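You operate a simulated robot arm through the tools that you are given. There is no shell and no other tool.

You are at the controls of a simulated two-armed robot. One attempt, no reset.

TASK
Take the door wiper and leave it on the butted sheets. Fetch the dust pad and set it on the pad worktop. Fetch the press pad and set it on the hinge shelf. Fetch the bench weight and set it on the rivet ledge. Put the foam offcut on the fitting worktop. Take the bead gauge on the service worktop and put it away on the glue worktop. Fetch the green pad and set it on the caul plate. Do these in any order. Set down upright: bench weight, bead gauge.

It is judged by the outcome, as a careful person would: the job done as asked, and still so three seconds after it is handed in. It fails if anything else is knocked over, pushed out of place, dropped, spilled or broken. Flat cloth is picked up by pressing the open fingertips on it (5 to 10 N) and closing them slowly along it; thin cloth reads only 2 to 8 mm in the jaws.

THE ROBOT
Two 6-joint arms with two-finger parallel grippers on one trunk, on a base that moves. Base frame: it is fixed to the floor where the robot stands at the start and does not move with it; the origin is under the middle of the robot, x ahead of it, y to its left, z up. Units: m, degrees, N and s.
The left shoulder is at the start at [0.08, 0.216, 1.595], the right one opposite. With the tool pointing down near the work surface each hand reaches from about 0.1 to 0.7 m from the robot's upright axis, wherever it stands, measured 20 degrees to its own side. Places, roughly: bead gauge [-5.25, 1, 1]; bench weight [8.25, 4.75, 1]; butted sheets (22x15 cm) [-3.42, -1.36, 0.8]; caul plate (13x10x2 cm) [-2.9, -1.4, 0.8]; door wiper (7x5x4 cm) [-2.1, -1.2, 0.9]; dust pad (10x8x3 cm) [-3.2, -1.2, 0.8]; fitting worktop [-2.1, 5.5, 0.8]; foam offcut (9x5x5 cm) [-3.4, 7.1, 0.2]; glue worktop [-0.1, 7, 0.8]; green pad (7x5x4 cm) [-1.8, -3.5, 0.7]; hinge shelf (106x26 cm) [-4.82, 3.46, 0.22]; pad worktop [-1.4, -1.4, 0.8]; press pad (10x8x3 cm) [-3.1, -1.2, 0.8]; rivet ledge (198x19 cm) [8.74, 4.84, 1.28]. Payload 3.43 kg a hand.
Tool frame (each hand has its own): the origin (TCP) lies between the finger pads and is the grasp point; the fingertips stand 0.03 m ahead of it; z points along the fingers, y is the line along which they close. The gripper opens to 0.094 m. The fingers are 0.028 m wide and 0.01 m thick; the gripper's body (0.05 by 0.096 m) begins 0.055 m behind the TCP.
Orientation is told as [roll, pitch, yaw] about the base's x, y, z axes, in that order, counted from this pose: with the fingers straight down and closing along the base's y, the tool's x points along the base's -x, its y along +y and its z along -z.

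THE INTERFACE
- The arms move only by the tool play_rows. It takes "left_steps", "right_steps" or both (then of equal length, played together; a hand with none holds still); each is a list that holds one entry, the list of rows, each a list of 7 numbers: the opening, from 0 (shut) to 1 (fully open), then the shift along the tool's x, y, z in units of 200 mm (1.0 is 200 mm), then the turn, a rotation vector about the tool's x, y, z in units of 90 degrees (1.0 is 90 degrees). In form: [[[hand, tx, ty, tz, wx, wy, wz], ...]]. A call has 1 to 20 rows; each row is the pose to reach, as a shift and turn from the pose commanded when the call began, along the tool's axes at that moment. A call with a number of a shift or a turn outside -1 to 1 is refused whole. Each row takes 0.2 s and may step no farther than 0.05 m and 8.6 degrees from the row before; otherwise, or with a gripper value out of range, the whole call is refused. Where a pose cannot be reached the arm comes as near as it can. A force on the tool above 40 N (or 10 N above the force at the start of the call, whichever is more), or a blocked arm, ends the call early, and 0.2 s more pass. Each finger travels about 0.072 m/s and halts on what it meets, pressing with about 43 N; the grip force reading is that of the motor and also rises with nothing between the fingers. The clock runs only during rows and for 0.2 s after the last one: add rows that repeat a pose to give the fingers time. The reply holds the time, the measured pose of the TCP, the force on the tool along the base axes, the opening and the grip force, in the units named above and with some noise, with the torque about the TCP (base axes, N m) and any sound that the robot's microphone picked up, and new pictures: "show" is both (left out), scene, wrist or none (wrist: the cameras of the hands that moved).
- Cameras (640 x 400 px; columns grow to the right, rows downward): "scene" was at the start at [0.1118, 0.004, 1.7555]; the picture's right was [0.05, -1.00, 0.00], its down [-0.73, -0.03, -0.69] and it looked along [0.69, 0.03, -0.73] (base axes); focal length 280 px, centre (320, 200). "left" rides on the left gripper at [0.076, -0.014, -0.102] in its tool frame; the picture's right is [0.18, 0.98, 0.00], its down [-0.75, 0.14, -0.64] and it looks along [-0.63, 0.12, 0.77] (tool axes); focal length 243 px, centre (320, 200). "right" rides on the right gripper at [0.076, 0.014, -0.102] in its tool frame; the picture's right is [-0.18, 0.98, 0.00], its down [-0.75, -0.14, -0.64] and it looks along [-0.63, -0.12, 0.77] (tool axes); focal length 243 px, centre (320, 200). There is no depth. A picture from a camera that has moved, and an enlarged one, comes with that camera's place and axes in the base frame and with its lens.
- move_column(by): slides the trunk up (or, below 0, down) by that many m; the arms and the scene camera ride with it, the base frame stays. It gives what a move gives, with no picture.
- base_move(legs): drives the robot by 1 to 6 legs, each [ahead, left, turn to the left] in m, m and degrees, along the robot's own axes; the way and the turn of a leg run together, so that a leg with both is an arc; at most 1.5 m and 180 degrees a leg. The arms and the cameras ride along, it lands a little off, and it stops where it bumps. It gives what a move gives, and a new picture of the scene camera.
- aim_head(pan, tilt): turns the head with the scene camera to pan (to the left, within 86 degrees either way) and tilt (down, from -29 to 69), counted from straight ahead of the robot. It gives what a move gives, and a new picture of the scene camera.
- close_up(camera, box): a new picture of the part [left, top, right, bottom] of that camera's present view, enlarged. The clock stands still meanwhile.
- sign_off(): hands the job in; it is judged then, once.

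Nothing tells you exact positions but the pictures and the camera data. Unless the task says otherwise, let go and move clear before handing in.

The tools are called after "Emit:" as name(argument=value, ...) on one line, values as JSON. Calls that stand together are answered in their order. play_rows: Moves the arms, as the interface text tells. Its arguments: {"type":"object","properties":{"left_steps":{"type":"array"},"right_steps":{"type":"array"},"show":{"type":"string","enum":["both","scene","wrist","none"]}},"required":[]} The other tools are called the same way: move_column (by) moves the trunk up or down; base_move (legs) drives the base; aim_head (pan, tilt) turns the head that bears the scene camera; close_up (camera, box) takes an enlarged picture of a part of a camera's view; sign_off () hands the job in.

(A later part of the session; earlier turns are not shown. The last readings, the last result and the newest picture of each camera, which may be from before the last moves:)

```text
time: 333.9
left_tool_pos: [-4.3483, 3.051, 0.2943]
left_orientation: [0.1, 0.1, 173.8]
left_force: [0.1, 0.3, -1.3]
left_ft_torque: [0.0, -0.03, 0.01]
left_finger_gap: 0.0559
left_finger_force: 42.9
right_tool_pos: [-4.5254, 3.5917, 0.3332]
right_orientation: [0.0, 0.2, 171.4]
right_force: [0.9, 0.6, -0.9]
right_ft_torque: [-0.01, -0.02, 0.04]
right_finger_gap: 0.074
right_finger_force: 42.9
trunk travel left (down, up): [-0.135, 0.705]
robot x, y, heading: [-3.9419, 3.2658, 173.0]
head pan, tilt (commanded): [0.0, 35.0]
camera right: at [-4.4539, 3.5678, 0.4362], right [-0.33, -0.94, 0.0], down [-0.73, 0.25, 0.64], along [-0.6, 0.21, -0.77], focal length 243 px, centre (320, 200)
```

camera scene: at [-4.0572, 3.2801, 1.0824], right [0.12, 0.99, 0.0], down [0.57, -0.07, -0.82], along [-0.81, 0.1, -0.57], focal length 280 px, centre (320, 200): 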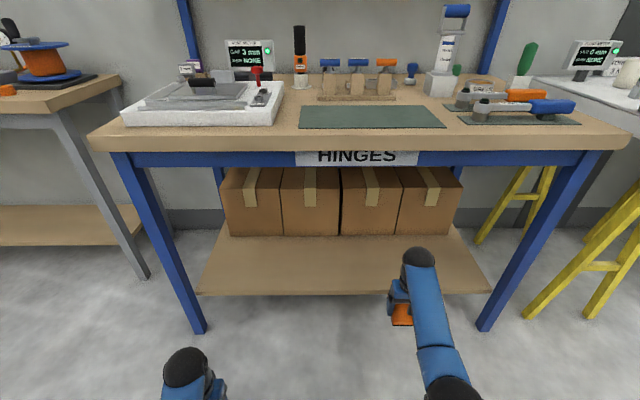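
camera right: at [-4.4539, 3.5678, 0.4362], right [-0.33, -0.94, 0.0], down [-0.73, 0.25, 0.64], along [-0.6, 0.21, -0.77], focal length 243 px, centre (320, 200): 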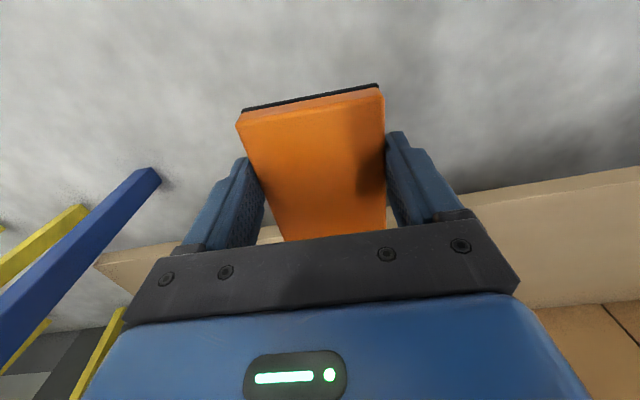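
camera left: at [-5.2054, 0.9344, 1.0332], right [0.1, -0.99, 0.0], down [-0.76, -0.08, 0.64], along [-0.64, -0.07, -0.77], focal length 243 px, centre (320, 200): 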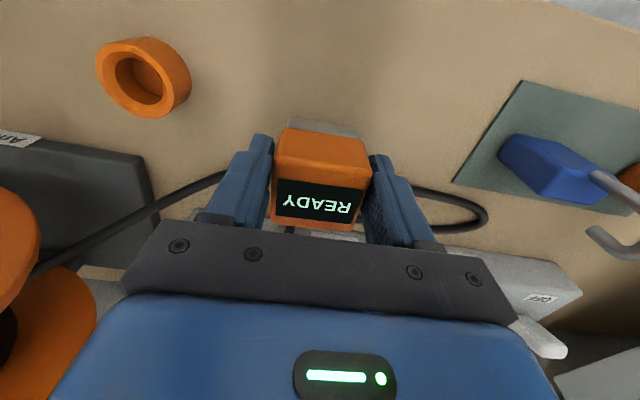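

Continue forward 0.23 m so the pad is over the shelf.

Emit:
base_move(legs=[[0.23, 0, 0]])

Emit:
play_rows(right_steps=[[[0, 0, 0, 0.1, 0, 0, 0], [0, 0, 0, 0.2, 0, 0, 0], [0, 0, 0, 0.28, 0, 0, 0], [0, 0, 0, 0.28, 0, 0, 0]]], show="wrist")

```text
time: 335.7
left_tool_pos: [-4.575, 3.0792, 0.2948]
left_orientation: [0.0, 0.0, 173.6]
left_force: [0.1, -0.2, -2.3]
left_ft_torque: [-0.01, -0.02, 0.0]
left_finger_gap: 0.0557
left_finger_force: 42.9
right_tool_pos: [-4.755, 3.622, 0.3332]
right_orientation: [0.0, 0.2, 171.2]
right_force: [-0.2, 0.0, -1.4]
right_ft_torque: [0.04, -0.02, 0.01]
right_finger_gap: 0.0741
right_finger_force: 43.0
trunk travel left (down, up): [-0.135, 0.705]
robot x, y, heading: [-4.1713, 3.2934, 173.4]
head pan, tilt (commanded): [0.0, 35.0]
camera scene: at [-4.2865, 3.3083, 1.0824], right [0.12, 0.99, 0.0], down [0.57, -0.07, -0.82], along [-0.81, 0.1, -0.57], focal length 280 px, centre (320, 200)
```

scene: 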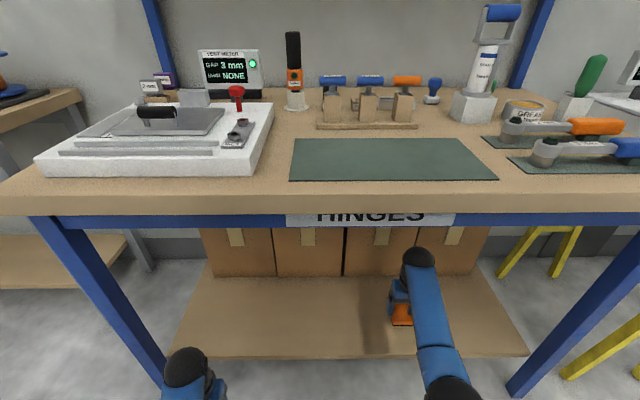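

```text
time: 336.7
left_tool_pos: [-4.5766, 3.0794, 0.2949]
left_orientation: [0.0, 0.1, 173.7]
left_force: [0.7, 0.8, -2.5]
left_ft_torque: [-0.02, 0.0, 0.0]
left_finger_gap: 0.056
left_finger_force: 42.8
right_tool_pos: [-4.7549, 3.6209, 0.2782]
right_orientation: [0.0, 0.2, 171.3]
right_force: [-0.5, 0.1, -2.1]
right_ft_torque: [-0.01, -0.04, -0.02]
right_finger_gap: 0.0741
right_finger_force: 42.9
trunk travel left (down, up): [-0.135, 0.705]
robot x, y, heading: [-4.1682, 3.2946, 172.9]
head pan, tilt (commanded): [0.0, 35.0]
camera right: at [-4.6823, 3.5957, 0.3795], right [-0.33, -0.94, 0.0], down [-0.73, 0.25, 0.64], along [-0.6, 0.21, -0.77], focal length 243 px, centre (320, 200)
```

right: 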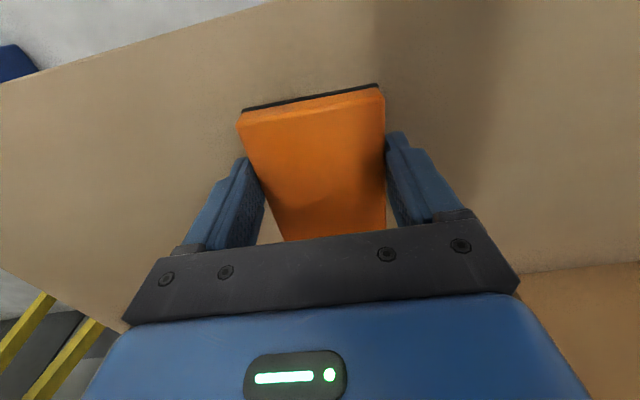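

The pad is fully over the shelf. Lower to contact in small steps.

Emit:
play_rows(right_steps=[[[0, 0, 0, 0.05, 0, 0, 0], [0, 0, 0, 0.08, 0, 0, 0], [0, 0, 0, 0.1, 0, 0, 0], [0, 0, 0, 0.11, 0, 0, 0], [0, 0, 0, 0.11, 0, 0, 0]]], show="none")

```text
time: 337.9
left_tool_pos: [-4.576, 3.0804, 0.2928]
left_orientation: [0.0, 0.0, 173.7]
left_force: [-0.2, 0.4, -2.3]
left_ft_torque: [0.02, -0.05, 0.0]
left_finger_gap: 0.0556
left_finger_force: 42.7
right_tool_pos: [-4.7555, 3.621, 0.2563]
right_orientation: [0.0, 0.2, 171.4]
right_force: [0.4, -0.1, -1.7]
right_ft_torque: [0.0, 0.01, 0.0]
right_finger_gap: 0.074
right_finger_force: 42.5
trunk travel left (down, up): [-0.135, 0.705]
robot x, y, heading: [-4.1709, 3.2944, 173.1]
head pan, tilt (commanded): [0.0, 35.0]
```

Emit:
play_rows(right_steps=[[[0, 0, 0, 0.01, 0, 0, 0], [0, 0, 0, 0.02, 0, 0, 0], [0, 0, 0, 0.02, 0, 0, 0]]], show="none")

```text
time: 338.7
left_tool_pos: [-4.5757, 3.0779, 0.2955]
left_orientation: [-0.1, 0.0, 173.7]
left_force: [-0.7, 0.4, -1.1]
left_ft_torque: [0.02, -0.04, 0.01]
left_finger_gap: 0.0557
left_finger_force: 42.9
right_tool_pos: [-4.7552, 3.6215, 0.2551]
right_orientation: [0.1, -0.1, 171.2]
right_force: [3.6, -1.2, 15.7]
right_ft_torque: [-0.03, 0.81, 0.08]
right_finger_gap: 0.074
right_finger_force: 43.0
trunk travel left (down, up): [-0.135, 0.705]
robot x, y, heading: [-4.1689, 3.2957, 172.7]
head pan, tilt (commanded): [0.0, 35.0]
```

Contact. Ease up 1 mm, release and lift.

Emit:
play_rows(right_steps=[[[0, 0, 0, -0.008, 0, 0, 0], [0.85, 0, 0, -0.008, 0, 0, 0], [1, 0, 0, -0.008, 0, 0, 0], [1, 0, 0, -0.008, 0, 0, 0], [1, 0, 0, -0.15, 0, 0, 0], [1, 0, 0, -0.3, 0, 0, 0], [1, 0, 0, -0.38, 0, 0, 0], [1, 0, 0, -0.38, 0, 0, 0]]], show="wrist")

```text
time: 340.5
left_tool_pos: [-4.5755, 3.0791, 0.2943]
left_orientation: [0.0, 0.1, 173.7]
left_force: [0.0, -0.6, -2.4]
left_ft_torque: [0.01, -0.02, 0.0]
left_finger_gap: 0.0564
left_finger_force: 43.2
right_tool_pos: [-4.7537, 3.621, 0.3292]
right_orientation: [0.0, 0.3, 171.3]
right_force: [-0.3, 0.8, 0.1]
right_ft_torque: [0.0, 0.01, 0.0]
right_finger_gap: 0.0939
right_finger_force: 0.3
trunk travel left (down, up): [-0.135, 0.705]
robot x, y, heading: [-4.1708, 3.2965, 173.2]
head pan, tilt (commanded): [0.0, 35.0]
camera right: at [-4.6817, 3.5966, 0.4302], right [-0.33, -0.94, 0.0], down [-0.73, 0.25, 0.64], along [-0.6, 0.21, -0.77], focal length 243 px, centre (320, 200)
```

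right: 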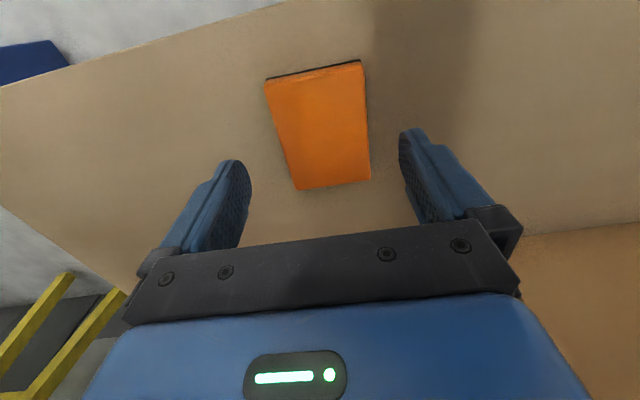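

The press pad lies on the hinge shelf. I'll back out, raise the trunk again, and turn north to look for the foam offcut.

Emit:
base_move(legs=[[-0.65, 0, 0]])

Emit:
move_column(by=0.7)

Emit:
base_move(legs=[[0, 0, -83]])

Emit:
aim_head(pan=0, tilt=25)

```text
time: 344.0
left_tool_pos: [-3.9402, 3.0012, 0.2956]
left_orientation: [0.0, 0.1, 173.8]
left_force: [0.1, 0.4, -1.5]
left_ft_torque: [0.01, -0.04, 0.0]
left_finger_gap: 0.056
left_finger_force: 43.0
right_tool_pos: [-4.1186, 3.5438, 0.3277]
right_orientation: [-0.1, 0.3, 171.3]
right_force: [-0.3, 0.0, 0.2]
right_ft_torque: [0.0, 0.01, 0.03]
right_finger_gap: 0.0942
right_finger_force: 0.2
trunk travel left (down, up): [-0.135, 0.705]
robot x, y, heading: [-3.5348, 3.2161, 172.8]
head pan, tilt (commanded): [0.0, 35.0]
camera scene: at [-3.6502, 3.2299, 1.0826], right [0.12, 0.99, 0.0], down [0.57, -0.07, -0.82], along [-0.81, 0.1, -0.57], focal length 280 px, centre (320, 200)
```

scene: 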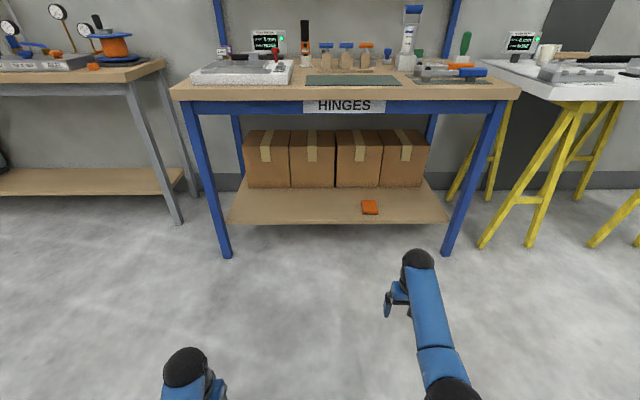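

```text
refused: 0.7 is not a number from -0.4 to 0.4
```

```text
time: 347.9
left_tool_pos: [-3.8008, 3.59, 0.2948]
left_orientation: [0.0, 0.0, 91.3]
left_force: [-0.6, -0.5, -2.3]
left_ft_torque: [0.0, 0.04, 0.01]
left_finger_gap: 0.0559
left_finger_force: 43.1
right_tool_pos: [-3.2854, 3.838, 0.3281]
right_orientation: [-0.1, 0.1, 88.9]
right_force: [1.0, -0.3, -0.2]
right_ft_torque: [-0.01, 0.0, -0.05]
right_finger_gap: 0.094
right_finger_force: 0.0
trunk travel left (down, up): [-0.135, 0.705]
robot x, y, heading: [-3.5329, 3.2137, 90.4]
head pan, tilt (commanded): [0.0, 35.0]
camera scene: at [-3.5341, 3.3339, 1.0826], right [1.0, 0.01, 0.0], down [0.01, -0.57, -0.82], along [-0.01, 0.82, -0.57], focal length 280 px, centre (320, 200)
```

scene: 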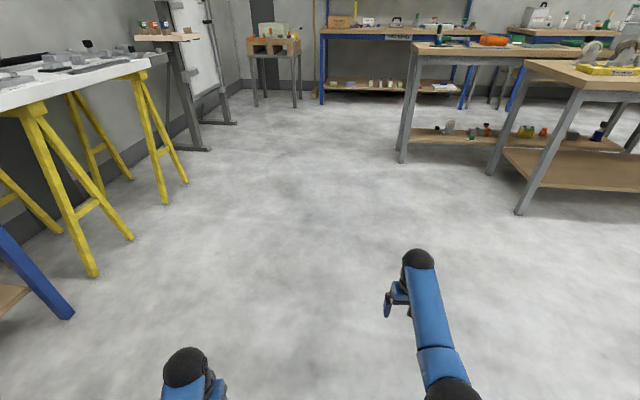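

```text
time: 348.7
left_tool_pos: [-3.8006, 3.5901, 0.295]
left_orientation: [0.0, 0.2, 91.3]
left_force: [-0.1, -0.9, -2.6]
left_ft_torque: [0.02, 0.03, 0.01]
left_finger_gap: 0.0558
left_finger_force: 43.4
right_tool_pos: [-3.2858, 3.8361, 0.3278]
right_orientation: [-0.1, 0.2, 88.8]
right_force: [-0.1, 0.4, 0.5]
right_ft_torque: [-0.02, 0.03, -0.02]
right_finger_gap: 0.0939
right_finger_force: 0.0
trunk travel left (down, up): [-0.135, 0.705]
robot x, y, heading: [-3.5319, 3.2166, 90.5]
head pan, tilt (commanded): [0.0, 25.0]
camera scene: at [-3.5342, 3.338, 1.0983], right [1.0, 0.01, 0.0], down [0.0, -0.42, -0.91], along [-0.01, 0.91, -0.42], focal length 280 px, centre (320, 200)
```

scene: 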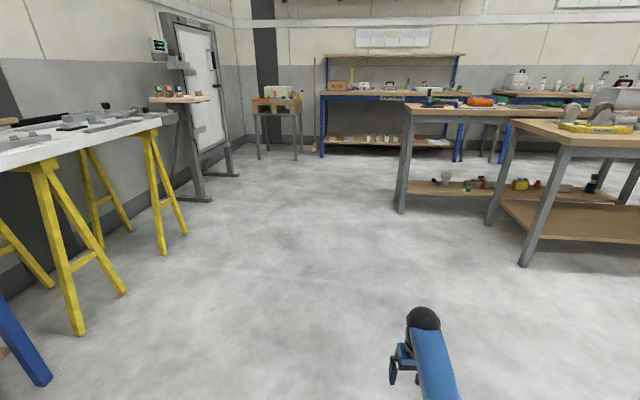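

Staying low for the moment, I can see the far bench's lower shelf where the foam offcut should be (pixel ~332,144). Zooming in.

Emit:
close_up(camera="scene", box=[300, 60, 480, 170])

Emit:
close_up(camera="scene", box=[390, 80, 640, 240])

```text
3.56 times, centred on (390, 115) of scene
camera zoom: at [-3.5342, 3.338, 1.0983], right [1.0, 0.01, 0.0], down [0.0, -0.42, -0.91], along [-0.01, 0.91, -0.42], focal length 994 px, centre (71, 502)
```

zoom: 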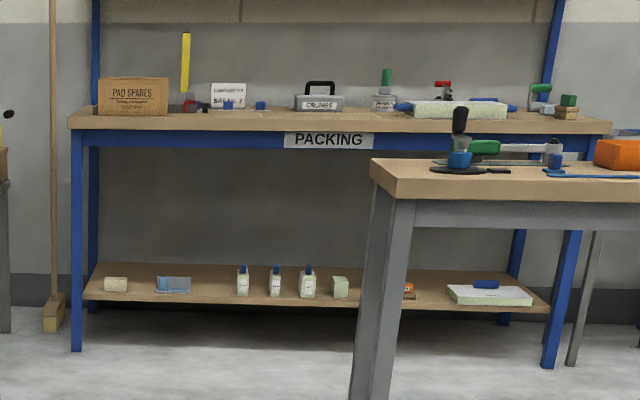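

```text
2.50 times, centred on (515, 160) of scene
camera zoom: at [-3.5342, 3.338, 1.0983], right [1.0, 0.01, 0.0], down [0.0, -0.42, -0.91], along [-0.01, 0.91, -0.42], focal length 699 px, centre (-168, 300)
```

zoom: 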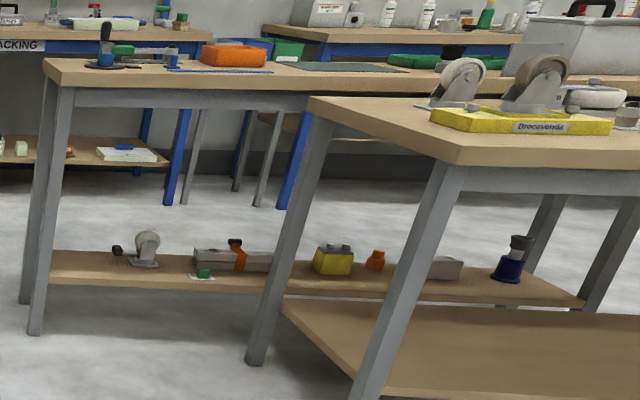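

The foam offcut should be the beige block on the left of the PACKING bench's lower shelf, about (-3.4, 7.1). The corridor north is clear (x from -4.5 to -2.9); I'll drive up with the trunk low.

Emit:
base_move(legs=[[1.35, 0.1, 0], [1.25, 0.08, 0], [0, 0, -7]])

Emit:
aim_head(pan=-10, tilt=35)

```text
time: 361.9
left_tool_pos: [-3.9617, 6.2011, 0.2946]
left_orientation: [-0.1, 0.2, 84.8]
left_force: [-0.4, 0.0, -1.6]
left_ft_torque: [-0.01, 0.02, 0.03]
left_finger_gap: 0.0559
left_finger_force: 43.3
right_tool_pos: [-3.423, 6.3882, 0.3288]
right_orientation: [0.0, 0.2, 82.4]
right_force: [0.3, -0.2, -0.2]
right_ft_torque: [0.0, 0.03, 0.01]
right_finger_gap: 0.094
right_finger_force: 0.0
trunk travel left (down, up): [-0.135, 0.705]
robot x, y, heading: [-3.7402, 5.7993, 84.0]
head pan, tilt (commanded): [0.0, 25.0]
camera scene: at [-3.7257, 5.9203, 1.0983], right [0.99, -0.1, 0.0], down [-0.04, -0.42, -0.91], along [0.09, 0.9, -0.42], focal length 280 px, centre (320, 200)
```

scene: 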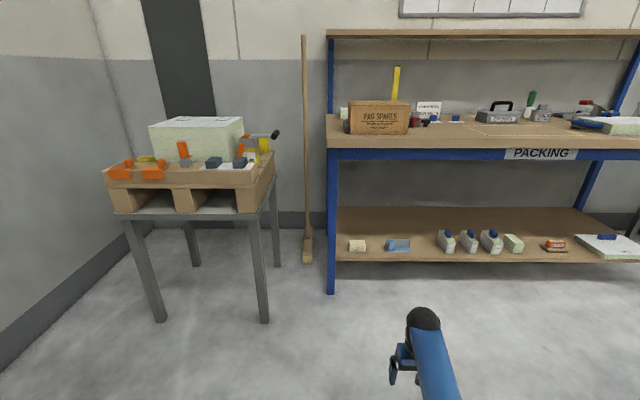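

```text
time: 362.6
left_tool_pos: [-3.9601, 6.2003, 0.2944]
left_orientation: [-0.1, 0.1, 84.8]
left_force: [-0.5, -0.5, -1.6]
left_ft_torque: [-0.01, 0.01, 0.01]
left_finger_gap: 0.0558
left_finger_force: 42.8
right_tool_pos: [-3.4236, 6.387, 0.3274]
right_orientation: [0.0, 0.2, 82.3]
right_force: [0.2, 0.3, 0.7]
right_ft_torque: [0.02, 0.02, 0.02]
right_finger_gap: 0.0939
right_finger_force: 0.0
trunk travel left (down, up): [-0.135, 0.705]
robot x, y, heading: [-3.7372, 5.7966, 84.3]
head pan, tilt (commanded): [-10.0, 35.0]
camera scene: at [-3.7113, 5.9134, 1.0826], right [0.96, -0.27, 0.0], down [-0.16, -0.55, -0.82], along [0.22, 0.79, -0.57], focal length 280 px, centre (320, 200)
```

scene: 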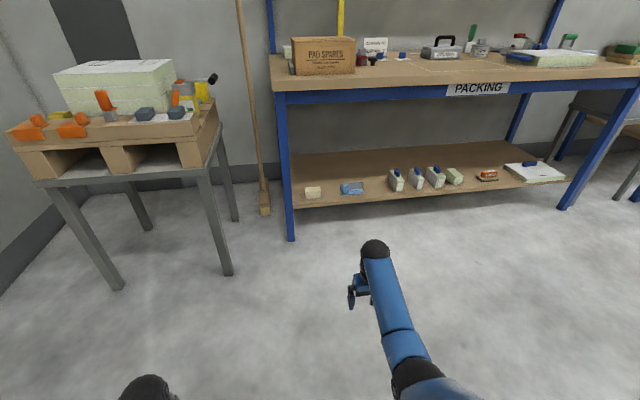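

Emit:
close_up(camera="scene", box=[270, 140, 470, 260])

```text
3.20 times, centred on (370, 200) of scene
camera zoom: at [-3.7113, 5.9134, 1.0826], right [0.96, -0.27, 0.0], down [-0.16, -0.55, -0.82], along [0.22, 0.79, -0.57], focal length 895 px, centre (160, 200)
```

zoom: 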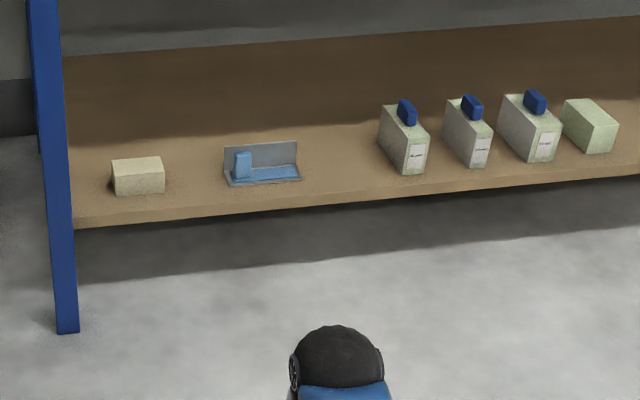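

The foam offcut (beige block) is near (-3.40, 7.16) on the shelf. A small table's leg is at (-3.90, 6.92), so I'll bring the right hand inward, turn it 90° to grip across the 5 cm side, and pull the left hand in.

Emit:
play_rows(left_steps=[[[0, 0.05, 0, 0, 0, 0, 0], [0, 0.1, 0, 0, 0, 0, 0], [0, 0.15, 0, 0, 0, 0, 0], [0, 0.2, 0, 0, 0, 0, 0], [0, 0.2, 0, 0, 0, 0, 0], [0, 0.2, 0, 0, 0, 0, 0], [0, 0.2, 0, 0, 0, 0, 0], [0, 0.2, 0, 0, 0, 0, 0], [0, 0.2, 0, 0, 0, 0, 0], [0, 0.2, 0, 0, 0, 0, 0], [0, 0.2, 0, 0, 0, 0, 0], [0, 0.2, 0, 0, 0, 0, 0]]], right_steps=[[[1, 0, 0.09, 0, 0, 0, 0.09], [1, 0, 0.18, 0, 0, 0, 0.18], [1, 0, 0.27, 0, 0, 0, 0.27], [1, 0, 0.36, 0, 0, 0, 0.36], [1, 0, 0.45, 0, 0, 0, 0.45], [1, 0, 0.54, 0, 0, 0, 0.54], [1, 0, 0.63, 0, 0, 0, 0.63], [1, 0, 0.72, 0, 0, 0, 0.72], [1, 0, 0.81, 0, 0, 0, 0.81], [1, 0, 0.9, 0, 0, 0, 0.9], [1, 0, 0.95, 0, 0, 0, 0.99], [1, 0, 0.95, 0, 0, 0, 0.99]]], show="wrist")

```text
time: 365.2
left_tool_pos: [-3.9663, 6.1614, 0.2942]
left_orientation: [0.0, 0.1, 84.8]
left_force: [-0.2, -0.4, -1.9]
left_ft_torque: [-0.02, -0.02, 0.03]
left_finger_gap: 0.056
left_finger_force: 43.2
right_tool_pos: [-3.6124, 6.412, 0.3282]
right_orientation: [-0.2, 0.0, -6.8]
right_force: [0.1, -0.1, -0.1]
right_ft_torque: [-0.02, -0.01, 0.01]
right_finger_gap: 0.0942
right_finger_force: 0.0
trunk travel left (down, up): [-0.135, 0.705]
robot x, y, heading: [-3.74, 5.7995, 83.9]
head pan, tilt (commanded): [-10.0, 35.0]
camera right: at [-3.6865, 6.437, 0.4297], right [0.3, 0.95, 0.0], down [0.73, -0.23, 0.64], along [0.61, -0.19, -0.77], focal length 243 px, centre (320, 200)
camera left: at [-3.9577, 6.0838, 0.3973], right [-1.0, -0.09, 0.0], down [-0.07, 0.76, 0.64], along [-0.06, 0.64, -0.77], focal length 243 px, centre (320, 200)
```

right: 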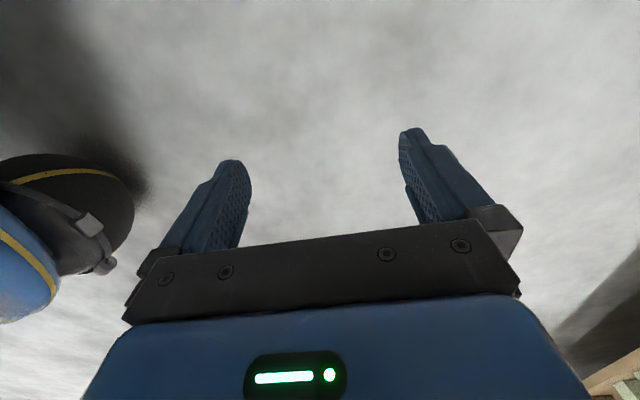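
left: 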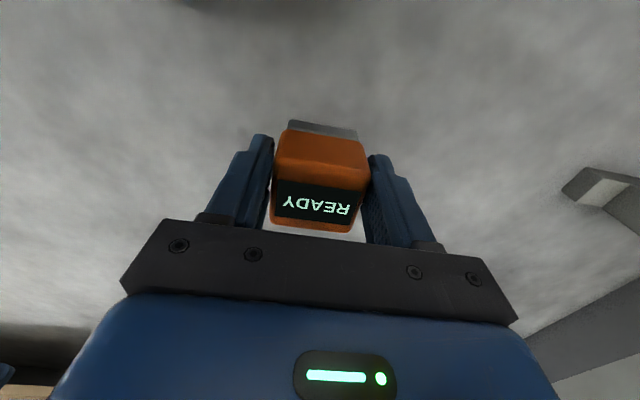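

Now drive to just short of the shelf.

Emit:
base_move(legs=[[0, -0.15, 0], [0.55, 0, 0]])

Emit:
play_rows(right_steps=[[[1, 0, 0, 0, 0, 0, 0]]], show="both")

```text
time: 369.3
left_tool_pos: [-3.7531, 6.6933, 0.2948]
left_orientation: [0.1, 0.3, 84.3]
left_force: [-0.1, 0.2, -2.1]
left_ft_torque: [-0.01, -0.02, -0.02]
left_finger_gap: 0.056
left_finger_force: 43.3
right_tool_pos: [-3.3968, 6.9416, 0.3284]
right_orientation: [-0.2, 0.0, -7.3]
right_force: [0.8, -0.4, 0.1]
right_ft_torque: [0.0, -0.01, 0.02]
right_finger_gap: 0.0941
right_finger_force: 0.1
trunk travel left (down, up): [-0.135, 0.705]
robot x, y, heading: [-3.5329, 6.3282, 83.4]
head pan, tilt (commanded): [-10.0, 35.0]
camera scene: at [-3.5016, 6.4436, 1.0825], right [0.96, -0.28, 0.0], down [-0.16, -0.55, -0.82], along [0.23, 0.78, -0.57], focal length 280 px, centre (320, 200)
```

scene: 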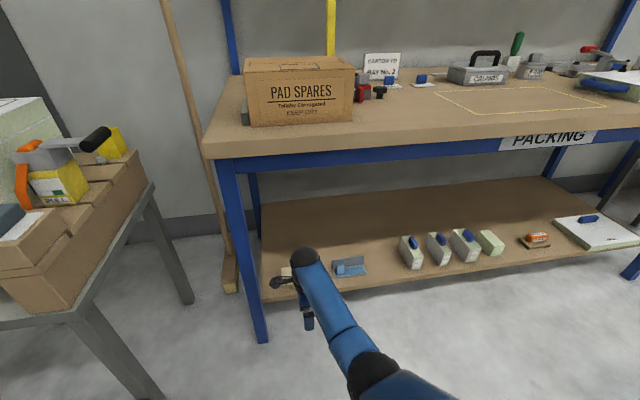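

```text
time: 369.7
left_tool_pos: [-3.7533, 6.6937, 0.2948]
left_orientation: [0.0, 0.0, 84.3]
left_force: [0.2, 0.3, -0.7]
left_ft_torque: [-0.04, -0.02, -0.03]
left_finger_gap: 0.0558
left_finger_force: 43.0
right_tool_pos: [-3.3952, 6.9419, 0.3275]
right_orientation: [-0.2, 0.0, -7.3]
right_force: [0.1, 0.4, -0.7]
right_ft_torque: [0.0, 0.01, 0.0]
right_finger_gap: 0.0939
right_finger_force: 0.0
trunk travel left (down, up): [-0.135, 0.705]
robot x, y, heading: [-3.533, 6.3295, 83.5]
head pan, tilt (commanded): [-10.0, 35.0]
camera scene: at [-3.5017, 6.4433, 1.0825], right [0.96, -0.28, 0.0], down [-0.16, -0.55, -0.82], along [0.23, 0.79, -0.57], focal length 280 px, centre (320, 200)
camera right: at [-3.4711, 6.9665, 0.4296], right [0.31, 0.95, 0.0], down [0.73, -0.23, 0.64], along [0.61, -0.2, -0.77], focal length 243 px, centre (320, 200)
```

scene: 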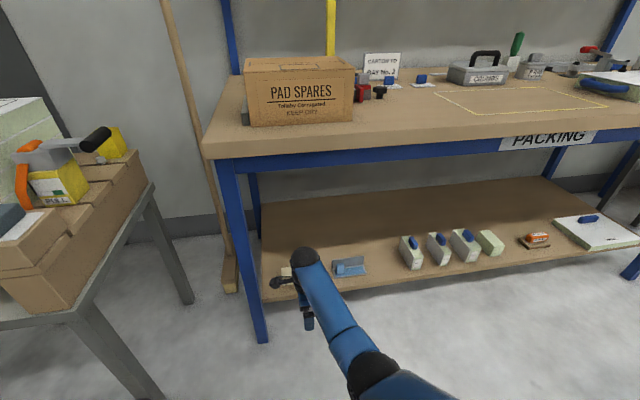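
right: 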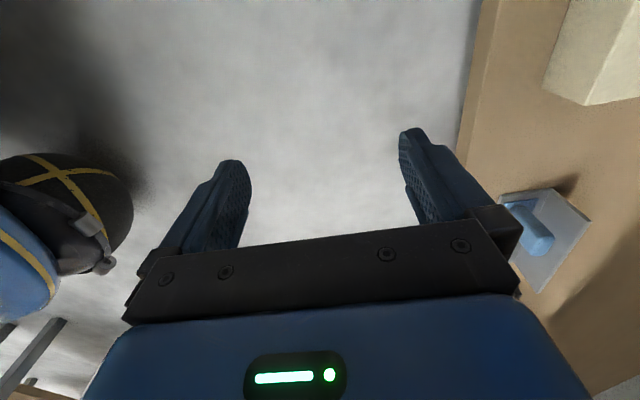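

The foam's centre computes to about (-3.402, 7.148). Drive forward 0.2 m so the open fingers come over it (tips ≈3 cm above).

Emit:
base_move(legs=[[0.2, 0.02, 0]])

Emit:
play_rows(right_steps=[[[1, 0, 0, 0, 0, 0, 0]]], show="wrist")

```text
time: 371.3
left_tool_pos: [-3.7483, 6.8965, 0.2947]
left_orientation: [0.0, 0.2, 84.0]
left_force: [0.2, -1.0, -2.6]
left_ft_torque: [-0.01, 0.0, 0.01]
left_finger_gap: 0.0557
left_finger_force: 42.6
right_tool_pos: [-3.3897, 7.1443, 0.3277]
right_orientation: [-0.3, -0.1, -7.5]
right_force: [0.4, 0.3, 0.0]
right_ft_torque: [-0.03, -0.01, 0.02]
right_finger_gap: 0.0941
right_finger_force: 0.0
trunk travel left (down, up): [-0.135, 0.705]
robot x, y, heading: [-3.5294, 6.5298, 83.4]
head pan, tilt (commanded): [-10.0, 35.0]
camera scene: at [-3.4976, 6.6464, 1.0824], right [0.96, -0.29, 0.0], down [-0.17, -0.55, -0.82], along [0.24, 0.78, -0.57], focal length 280 px, centre (320, 200)
```

scene: 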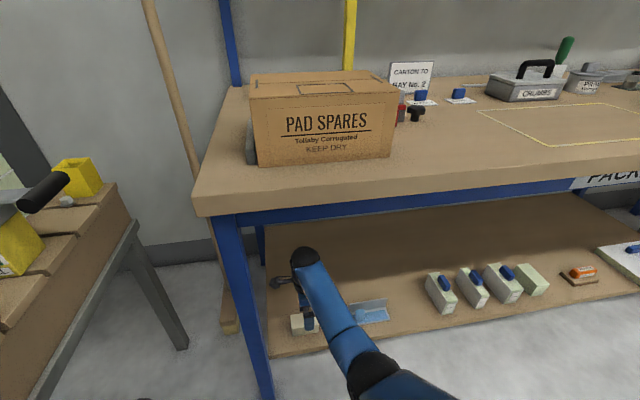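

```text
time: 371.7
left_tool_pos: [-3.7478, 6.8964, 0.2944]
left_orientation: [0.0, 0.1, 84.0]
left_force: [0.6, 0.6, -1.2]
left_ft_torque: [0.02, 0.03, 0.0]
left_finger_gap: 0.0558
left_finger_force: 42.3
right_tool_pos: [-3.3904, 7.1425, 0.3278]
right_orientation: [-0.2, -0.1, -7.5]
right_force: [0.3, 0.0, -0.3]
right_ft_torque: [0.0, -0.01, 0.01]
right_finger_gap: 0.094
right_finger_force: 0.1
trunk travel left (down, up): [-0.135, 0.705]
robot x, y, heading: [-3.5297, 6.5304, 83.1]
head pan, tilt (commanded): [-10.0, 35.0]
camera right: at [-3.4654, 7.1687, 0.4294], right [0.31, 0.95, 0.0], down [0.73, -0.24, 0.64], along [0.61, -0.2, -0.77], focal length 243 px, centre (320, 200)
```

right: 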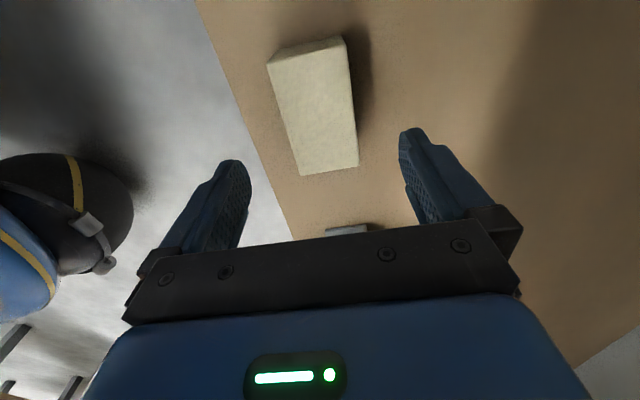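

Foam centre (-3.41, 7.148). Shift 2 cm west, lower, and close.

Emit:
play_rows(right_steps=[[[1, 0.1, 0.012, 0.0, 0, 0, 0], [1, 0.1, 0.012, 0.15, 0, 0, 0], [1, 0.1, 0.012, 0.28, 0, 0, 0], [1, 0.1, 0.012, 0.33, 0, 0, 0], [1, 0.1, 0.012, 0.33, 0, 0, 0]]], show="wrist")

```text
time: 372.9
left_tool_pos: [-3.7479, 6.8967, 0.2949]
left_orientation: [0.0, 0.1, 84.0]
left_force: [-0.6, 0.4, -2.0]
left_ft_torque: [-0.02, -0.01, 0.04]
left_finger_gap: 0.0562
left_finger_force: 42.6
right_tool_pos: [-3.4094, 7.1485, 0.2639]
right_orientation: [-0.2, 0.0, -7.5]
right_force: [-0.1, 0.3, -0.3]
right_ft_torque: [0.02, -0.03, -0.02]
right_finger_gap: 0.0938
right_finger_force: 0.1
trunk travel left (down, up): [-0.135, 0.705]
robot x, y, heading: [-3.5294, 6.5302, 83.1]
head pan, tilt (commanded): [-10.0, 35.0]
camera right: at [-3.4845, 7.1737, 0.3644], right [0.31, 0.95, 0.0], down [0.73, -0.24, 0.64], along [0.61, -0.2, -0.77], focal length 243 px, centre (320, 200)
```

right: 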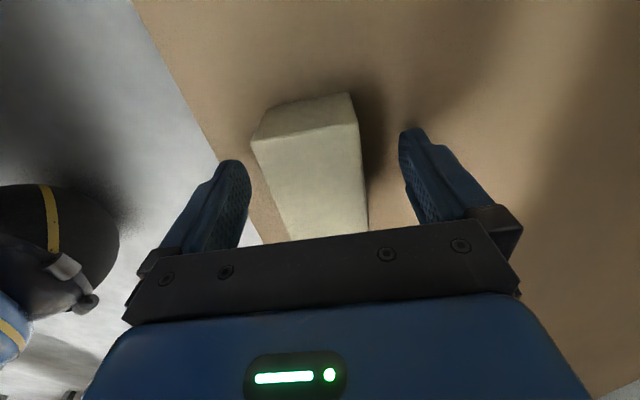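

Emit:
play_rows(right_steps=[[[0.7, 0, 0, 0, 0, 0, 0], [0.5, 0, 0, 0, 0, 0, 0], [0, 0, 0, 0, 0, 0, 0], [0, 0, 0, 0, 0, 0, 0], [0, 0, 0, 0, 0, 0, 0], [0, 0, 0, -0.15, 0, 0, 0], [0, 0, 0, -0.3, 0, 0, 0], [0, 0, 0, -0.35, 0, 0, 0], [0, 0, 0, -0.35, 0, 0, 0]]], show="wrist")

```text
time: 374.9
left_tool_pos: [-3.748, 6.8959, 0.2948]
left_orientation: [0.0, 0.1, 84.0]
left_force: [0.1, -1.7, -2.6]
left_ft_torque: [-0.01, -0.01, -0.03]
left_finger_gap: 0.0558
left_finger_force: 42.4
right_tool_pos: [-3.4101, 7.1489, 0.3309]
right_orientation: [-0.1, 0.0, -7.6]
right_force: [-0.3, -0.6, 0.4]
right_ft_torque: [0.02, -0.02, -0.03]
right_finger_gap: 0.0512
right_finger_force: 43.5
trunk travel left (down, up): [-0.135, 0.705]
robot x, y, heading: [-3.5254, 6.5328, 83.4]
head pan, tilt (commanded): [-10.0, 35.0]
camera right: at [-3.4842, 7.1738, 0.4327], right [0.31, 0.95, 0.0], down [0.73, -0.24, 0.64], along [0.61, -0.2, -0.77], focal length 243 px, centre (320, 200)
```

right: 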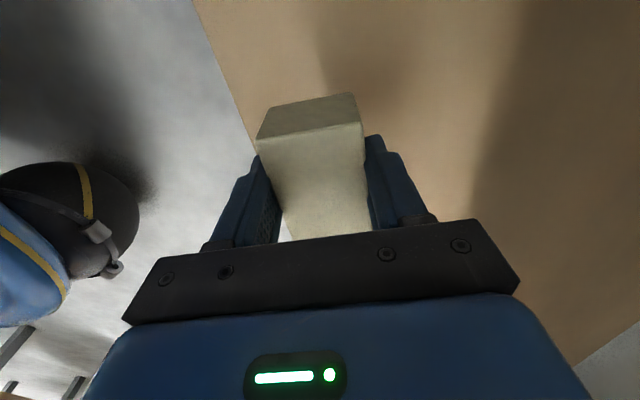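

The foam is gripped and lifted. I'll back out, raise the trunk, and turn east to face the fitting worktop.

Emit:
base_move(legs=[[-0.65, 0, 0]])

Emit:
move_column(by=0.4)

Emit:
move_column(by=0.3)

Emit:
base_move(legs=[[0, 0.15, -90]])

Emit:
aim_head(pan=0, tilt=35)

```text
time: 378.5
left_tool_pos: [-3.8234, 6.2544, 0.2945]
left_orientation: [0.0, 0.0, 83.5]
left_force: [0.0, 0.0, -2.4]
left_ft_torque: [-0.01, 0.01, -0.05]
left_finger_gap: 0.0556
left_finger_force: 42.5
right_tool_pos: [-3.483, 6.5035, 0.3318]
right_orientation: [-0.1, 0.0, -8.1]
right_force: [0.1, -0.1, -0.1]
right_ft_torque: [0.02, 0.02, 0.0]
right_finger_gap: 0.0508
right_finger_force: 42.5
trunk travel left (down, up): [-0.135, 0.705]
robot x, y, heading: [-3.6074, 5.8892, 83.0]
head pan, tilt (commanded): [-10.0, 35.0]
camera scene: at [-3.5758, 6.0021, 1.0826], right [0.95, -0.3, 0.0], down [-0.17, -0.55, -0.82], along [0.24, 0.78, -0.57], focal length 280 px, centre (320, 200)
```

scene: 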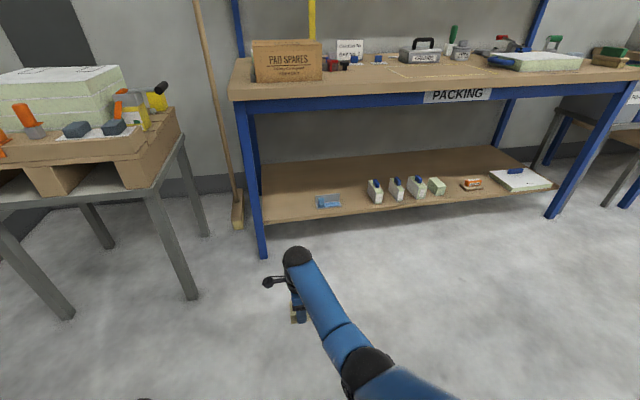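

```text
time: 382.4
left_tool_pos: [-3.8231, 6.2571, 0.6945]
left_orientation: [-0.1, 0.1, 83.4]
left_force: [0.1, 0.6, -2.2]
left_ft_torque: [0.0, 0.0, 0.0]
left_finger_gap: 0.0561
left_finger_force: 43.4
right_tool_pos: [-3.4826, 6.5054, 0.7303]
right_orientation: [-0.2, 0.0, -8.1]
right_force: [-0.2, -0.5, -0.1]
right_ft_torque: [0.02, 0.0, -0.02]
right_finger_gap: 0.0515
right_finger_force: 43.0
trunk travel left (down, up): [-0.535, 0.305]
robot x, y, heading: [-3.6056, 5.8886, 82.9]
head pan, tilt (commanded): [-10.0, 35.0]
```

```text
time: 385.4
left_tool_pos: [-3.8242, 6.2567, 0.9941]
left_orientation: [0.0, 0.0, 83.4]
left_force: [-0.1, 0.8, -1.9]
left_ft_torque: [-0.05, 0.01, 0.02]
left_finger_gap: 0.0557
left_finger_force: 43.1
right_tool_pos: [-3.4835, 6.505, 1.0303]
right_orientation: [-0.1, 0.0, -8.0]
right_force: [0.4, 0.0, 0.3]
right_ft_torque: [-0.01, 0.01, 0.01]
right_finger_gap: 0.0512
right_finger_force: 43.4
trunk travel left (down, up): [-0.835, 0.005]
robot x, y, heading: [-3.6082, 5.8836, 82.7]
head pan, tilt (commanded): [-10.0, 35.0]
```

```text
time: 389.6
left_tool_pos: [-3.3221, 6.2109, 0.9941]
left_orientation: [0.0, 0.1, -6.7]
left_force: [0.3, -0.1, -1.7]
left_ft_torque: [0.0, -0.01, 0.02]
left_finger_gap: 0.0558
left_finger_force: 43.1
right_tool_pos: [-3.0729, 5.8701, 1.0305]
right_orientation: [-0.2, 0.1, -98.1]
right_force: [-0.5, 0.2, 0.7]
right_ft_torque: [0.02, 0.0, -0.04]
right_finger_gap: 0.0511
right_finger_force: 43.3
trunk travel left (down, up): [-0.835, 0.005]
robot x, y, heading: [-3.6923, 5.9966, -7.4]
head pan, tilt (commanded): [-10.0, 35.0]
camera scene: at [-3.5739, 5.9651, 1.7826], right [-0.3, -0.95, 0.0], down [-0.55, 0.17, -0.82], along [0.78, -0.24, -0.57], focal length 280 px, centre (320, 200)
```

scene: 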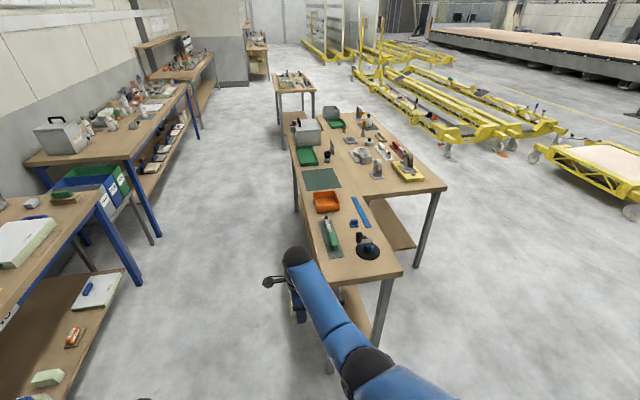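

```text
time: 390.3
left_tool_pos: [-3.3218, 6.2103, 0.9943]
left_orientation: [0.0, 0.2, -6.7]
left_force: [0.7, 0.0, -2.1]
left_ft_torque: [-0.05, 0.02, -0.03]
left_finger_gap: 0.0559
left_finger_force: 43.8
right_tool_pos: [-3.0725, 5.8692, 1.0297]
right_orientation: [-0.2, -0.1, -98.2]
right_force: [-0.5, 0.3, 0.4]
right_ft_torque: [0.0, 0.01, -0.01]
right_finger_gap: 0.0512
right_finger_force: 43.6
trunk travel left (down, up): [-0.835, 0.005]
robot x, y, heading: [-3.6925, 5.992, -7.2]
head pan, tilt (commanded): [0.0, 35.0]
camera scene: at [-3.5706, 5.98, 1.7826], right [-0.13, -0.99, 0.0], down [-0.57, 0.07, -0.82], along [0.81, -0.11, -0.57], focal length 280 px, centre (320, 200)
```

scene: 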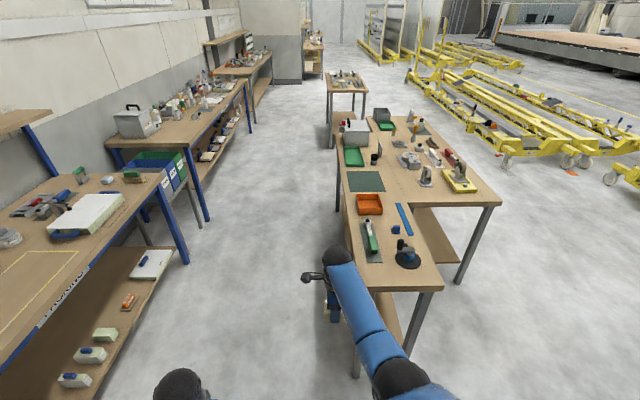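

Two tables stand side by side; I'll zoom to read them and find a free spot.

Emit:
close_up(camera="scene", box=[310, 90, 510, 300])

Emit:
close_up(camera="scene", box=[90, 40, 300, 200])

```text
1.90 times, centred on (410, 195) of scene
camera zoom: at [-3.5706, 5.98, 1.7826], right [-0.13, -0.99, 0.0], down [-0.57, 0.07, -0.82], along [0.81, -0.11, -0.57], focal length 533 px, centre (149, 210)
```

zoom: 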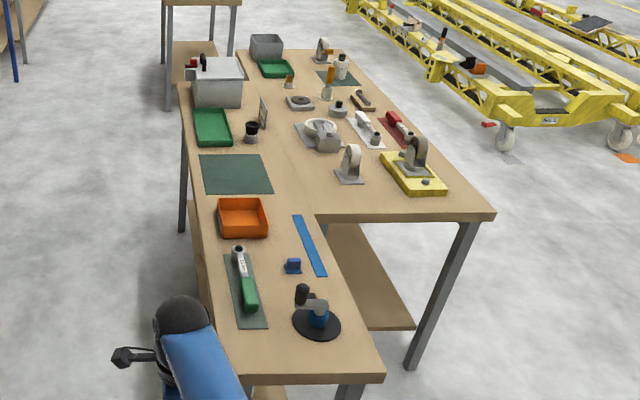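

```text
2.50 times, centred on (195, 120) of scene
camera zoom: at [-3.5706, 5.98, 1.7826], right [-0.13, -0.99, 0.0], down [-0.57, 0.07, -0.82], along [0.81, -0.11, -0.57], focal length 699 px, centre (632, 400)
```

zoom: 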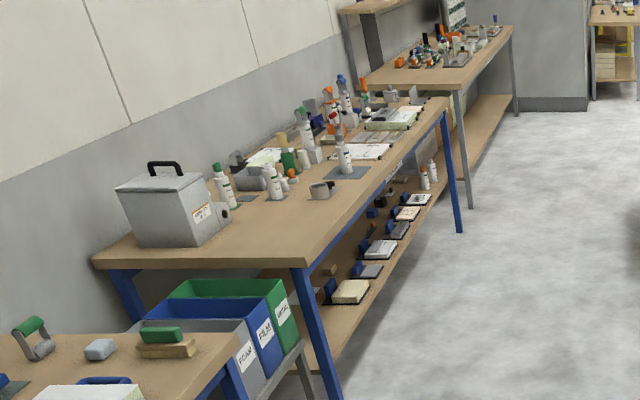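

The fitting worktop is the table with the orange tray (centre ≈(-2.1, 5.5)). A free patch lies at its NW corner around (-2.835, 5.61). I'll strafe and approach, then check with the wrist camera.

Emit:
base_move(legs=[[0, -0.227, 0], [0.17, 0, 0]])

Emit:
play_rows(right_steps=[[[0, 0, 0, 0, 0, 0, 0]]], show="wrist")

```text
time: 393.1
left_tool_pos: [-3.1873, 5.9631, 0.9957]
left_orientation: [0.0, 0.0, -6.7]
left_force: [-0.8, 0.2, -0.8]
left_ft_torque: [0.0, 0.0, 0.03]
left_finger_gap: 0.0558
left_finger_force: 43.1
right_tool_pos: [-2.9387, 5.621, 1.0322]
right_orientation: [0.0, 0.1, -98.2]
right_force: [-0.9, 0.0, 0.3]
right_ft_torque: [-0.01, 0.0, -0.01]
right_finger_gap: 0.0514
right_finger_force: 42.8
trunk travel left (down, up): [-0.835, 0.005]
robot x, y, heading: [-3.5549, 5.7485, -7.5]
head pan, tilt (commanded): [0.0, 35.0]
camera scene: at [-3.4386, 5.7321, 1.783], right [-0.13, -0.99, 0.0], down [-0.57, 0.07, -0.82], along [0.81, -0.11, -0.57], focal length 280 px, centre (320, 200)
```

scene: 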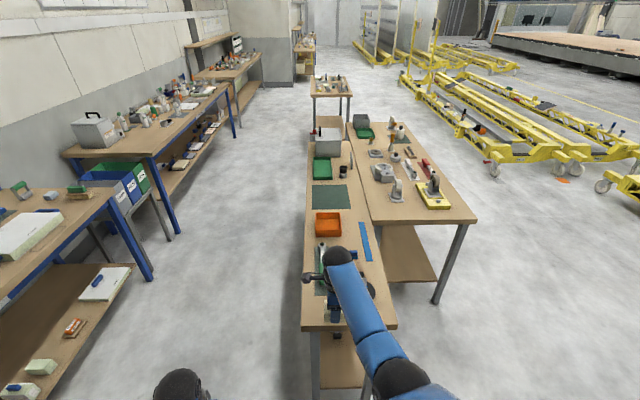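

```text
time: 393.5
left_tool_pos: [-3.1821, 5.9638, 0.9934]
left_orientation: [0.0, 0.2, -6.8]
left_force: [0.1, -0.5, -2.3]
left_ft_torque: [-0.01, 0.01, -0.03]
left_finger_gap: 0.0557
left_finger_force: 43.0
right_tool_pos: [-2.9327, 5.6225, 1.0292]
right_orientation: [-0.2, 0.0, -98.2]
right_force: [-0.4, 0.1, -0.4]
right_ft_torque: [-0.01, -0.04, 0.05]
right_finger_gap: 0.0512
right_finger_force: 43.1
trunk travel left (down, up): [-0.835, 0.005]
robot x, y, heading: [-3.5507, 5.7491, -7.5]
head pan, tilt (commanded): [0.0, 35.0]
camera right: at [-2.9101, 5.6961, 1.1318], right [0.95, -0.32, 0.0], down [-0.24, -0.73, 0.64], along [-0.21, -0.61, -0.77], focal length 243 px, centre (320, 200)
```

right: 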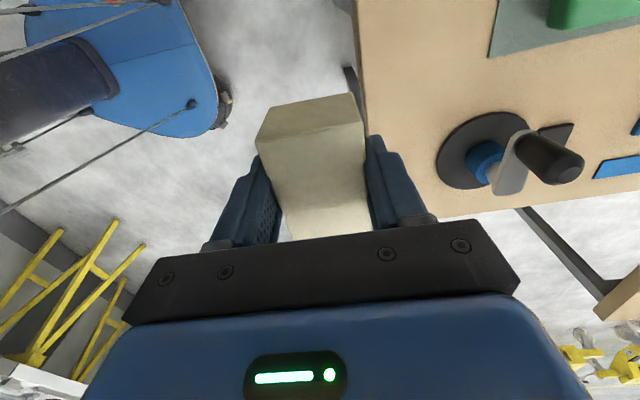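

The free patch at the table's NW corner is confirmed (x -2.885…-2.77, y 5.56…5.74). I'll move the base 11 cm forward and 3.5 cm left, then lower the trunk 10 cm.

Emit:
base_move(legs=[[0.1, 0.036, 0]])

Emit:
move_column(by=-0.09)

Emit:
play_rows(right_steps=[[[0, 0, 0, 0, 0, 0, 0]]], show="wrist")

```text
time: 394.7
left_tool_pos: [-3.0859, 5.9825, 0.9969]
left_orientation: [0.1, -0.2, -7.0]
left_force: [-0.8, 0.4, -1.6]
left_ft_torque: [0.02, -0.02, -0.02]
left_finger_gap: 0.0561
left_finger_force: 42.5
right_tool_pos: [-2.8403, 5.6392, 1.0347]
right_orientation: [0.2, 0.2, -98.5]
right_force: [-0.4, 0.7, -0.1]
right_ft_torque: [-0.02, -0.07, 0.0]
right_finger_gap: 0.051
right_finger_force: 43.0
trunk travel left (down, up): [-0.835, 0.005]
robot x, y, heading: [-3.4475, 5.7686, -7.7]
head pan, tilt (commanded): [0.0, 35.0]
camera scene: at [-3.3412, 5.7519, 1.7835], right [-0.13, -0.99, 0.0], down [-0.56, 0.08, -0.82], along [0.82, -0.11, -0.57], focal length 280 px, centre (320, 200)
```

scene: 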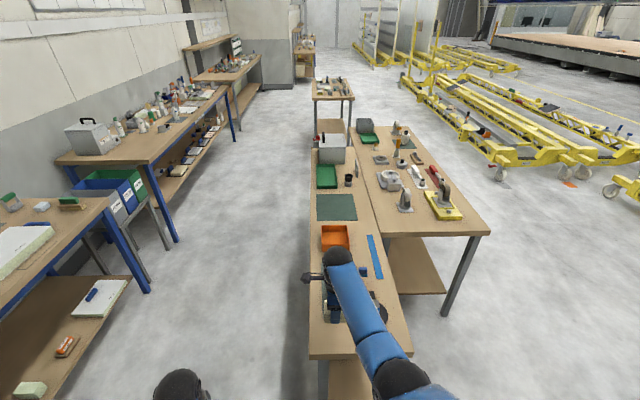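

```text
time: 395.9
left_tool_pos: [-3.0813, 5.9832, 0.9059]
left_orientation: [0.0, 0.0, -7.0]
left_force: [-0.1, 0.5, -1.8]
left_ft_torque: [-0.03, 0.03, 0.01]
left_finger_gap: 0.0559
left_finger_force: 42.7
right_tool_pos: [-2.8347, 5.6398, 0.9421]
right_orientation: [-0.2, 0.0, -98.5]
right_force: [-0.1, 0.2, -0.2]
right_ft_torque: [0.0, -0.03, -0.01]
right_finger_gap: 0.0512
right_finger_force: 42.8
trunk travel left (down, up): [-0.745, 0.095]
robot x, y, heading: [-3.4447, 5.7693, -7.5]
head pan, tilt (commanded): [0.0, 35.0]
```

```text
time: 396.3
left_tool_pos: [-3.0789, 5.9853, 0.9036]
left_orientation: [-0.2, 0.2, -6.9]
left_force: [-0.2, -0.8, -1.8]
left_ft_torque: [0.03, 0.03, 0.01]
left_finger_gap: 0.0558
left_finger_force: 43.0
right_tool_pos: [-2.8336, 5.6415, 0.9391]
right_orientation: [-0.2, -0.1, -98.4]
right_force: [0.4, -0.5, 0.4]
right_ft_torque: [0.04, 0.0, -0.01]
right_finger_gap: 0.0514
right_finger_force: 43.2
trunk travel left (down, up): [-0.745, 0.095]
robot x, y, heading: [-3.4461, 5.7673, -7.6]
head pan, tilt (commanded): [0.0, 35.0]
camera right: at [-2.8083, 5.7149, 1.042], right [0.95, -0.33, 0.0], down [-0.25, -0.72, 0.64], along [-0.21, -0.61, -0.77], focal length 243 px, centre (320, 200)
```

right: 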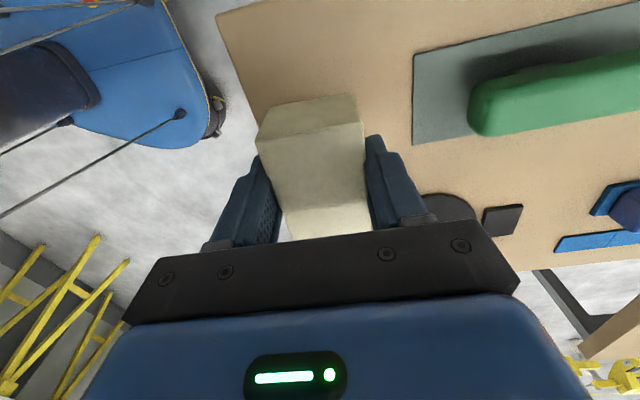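

Good margins all around. Shift 1 cm east, lower to contact.

Emit:
play_rows(right_steps=[[[0, 0, 0.04, 0.06, 0, 0, 0], [0, 0, 0.04, 0.13, 0, 0, 0], [0, 0, 0.04, 0.18, 0, 0, 0], [0, 0, 0.04, 0.2, 0, 0, 0], [0, 0, 0.04, 0.21, 0, 0, 0], [0, 0, 0.04, 0.21, 0, 0, 0]]], show="none")

Emit:
play_rows(right_steps=[[[0, 0, 0, 0.01, 0, 0, 0], [0, 0, 0, 0.02, 0, 0, 0], [0, 0, 0, 0.02, 0, 0, 0]]], show="none")

```text
time: 397.7
left_tool_pos: [-3.0811, 5.9837, 0.9048]
left_orientation: [0.0, 0.2, -7.0]
left_force: [0.4, 0.4, -1.6]
left_ft_torque: [0.0, 0.0, -0.04]
left_finger_gap: 0.0559
left_finger_force: 43.2
right_tool_pos: [-2.8269, 5.6397, 0.8981]
right_orientation: [-0.2, 0.0, -98.4]
right_force: [0.2, 1.0, 0.1]
right_ft_torque: [-0.01, -0.02, -0.02]
right_finger_gap: 0.0511
right_finger_force: 43.3
trunk travel left (down, up): [-0.745, 0.095]
robot x, y, heading: [-3.4489, 5.7666, -7.5]
head pan, tilt (commanded): [0.0, 35.0]
```

```text
time: 398.5
left_tool_pos: [-3.0805, 5.984, 0.904]
left_orientation: [0.0, 0.3, -6.9]
left_force: [0.1, 0.0, -1.4]
left_ft_torque: [0.01, 0.01, -0.03]
left_finger_gap: 0.0558
left_finger_force: 43.1
right_tool_pos: [-2.8256, 5.6382, 0.8949]
right_orientation: [-0.2, 0.0, -98.4]
right_force: [0.2, 0.8, -0.9]
right_ft_torque: [-0.05, 0.01, -0.01]
right_finger_gap: 0.0512
right_finger_force: 43.3
trunk travel left (down, up): [-0.745, 0.095]
robot x, y, heading: [-3.4468, 5.768, -7.6]
head pan, tilt (commanded): [0.0, 35.0]
```

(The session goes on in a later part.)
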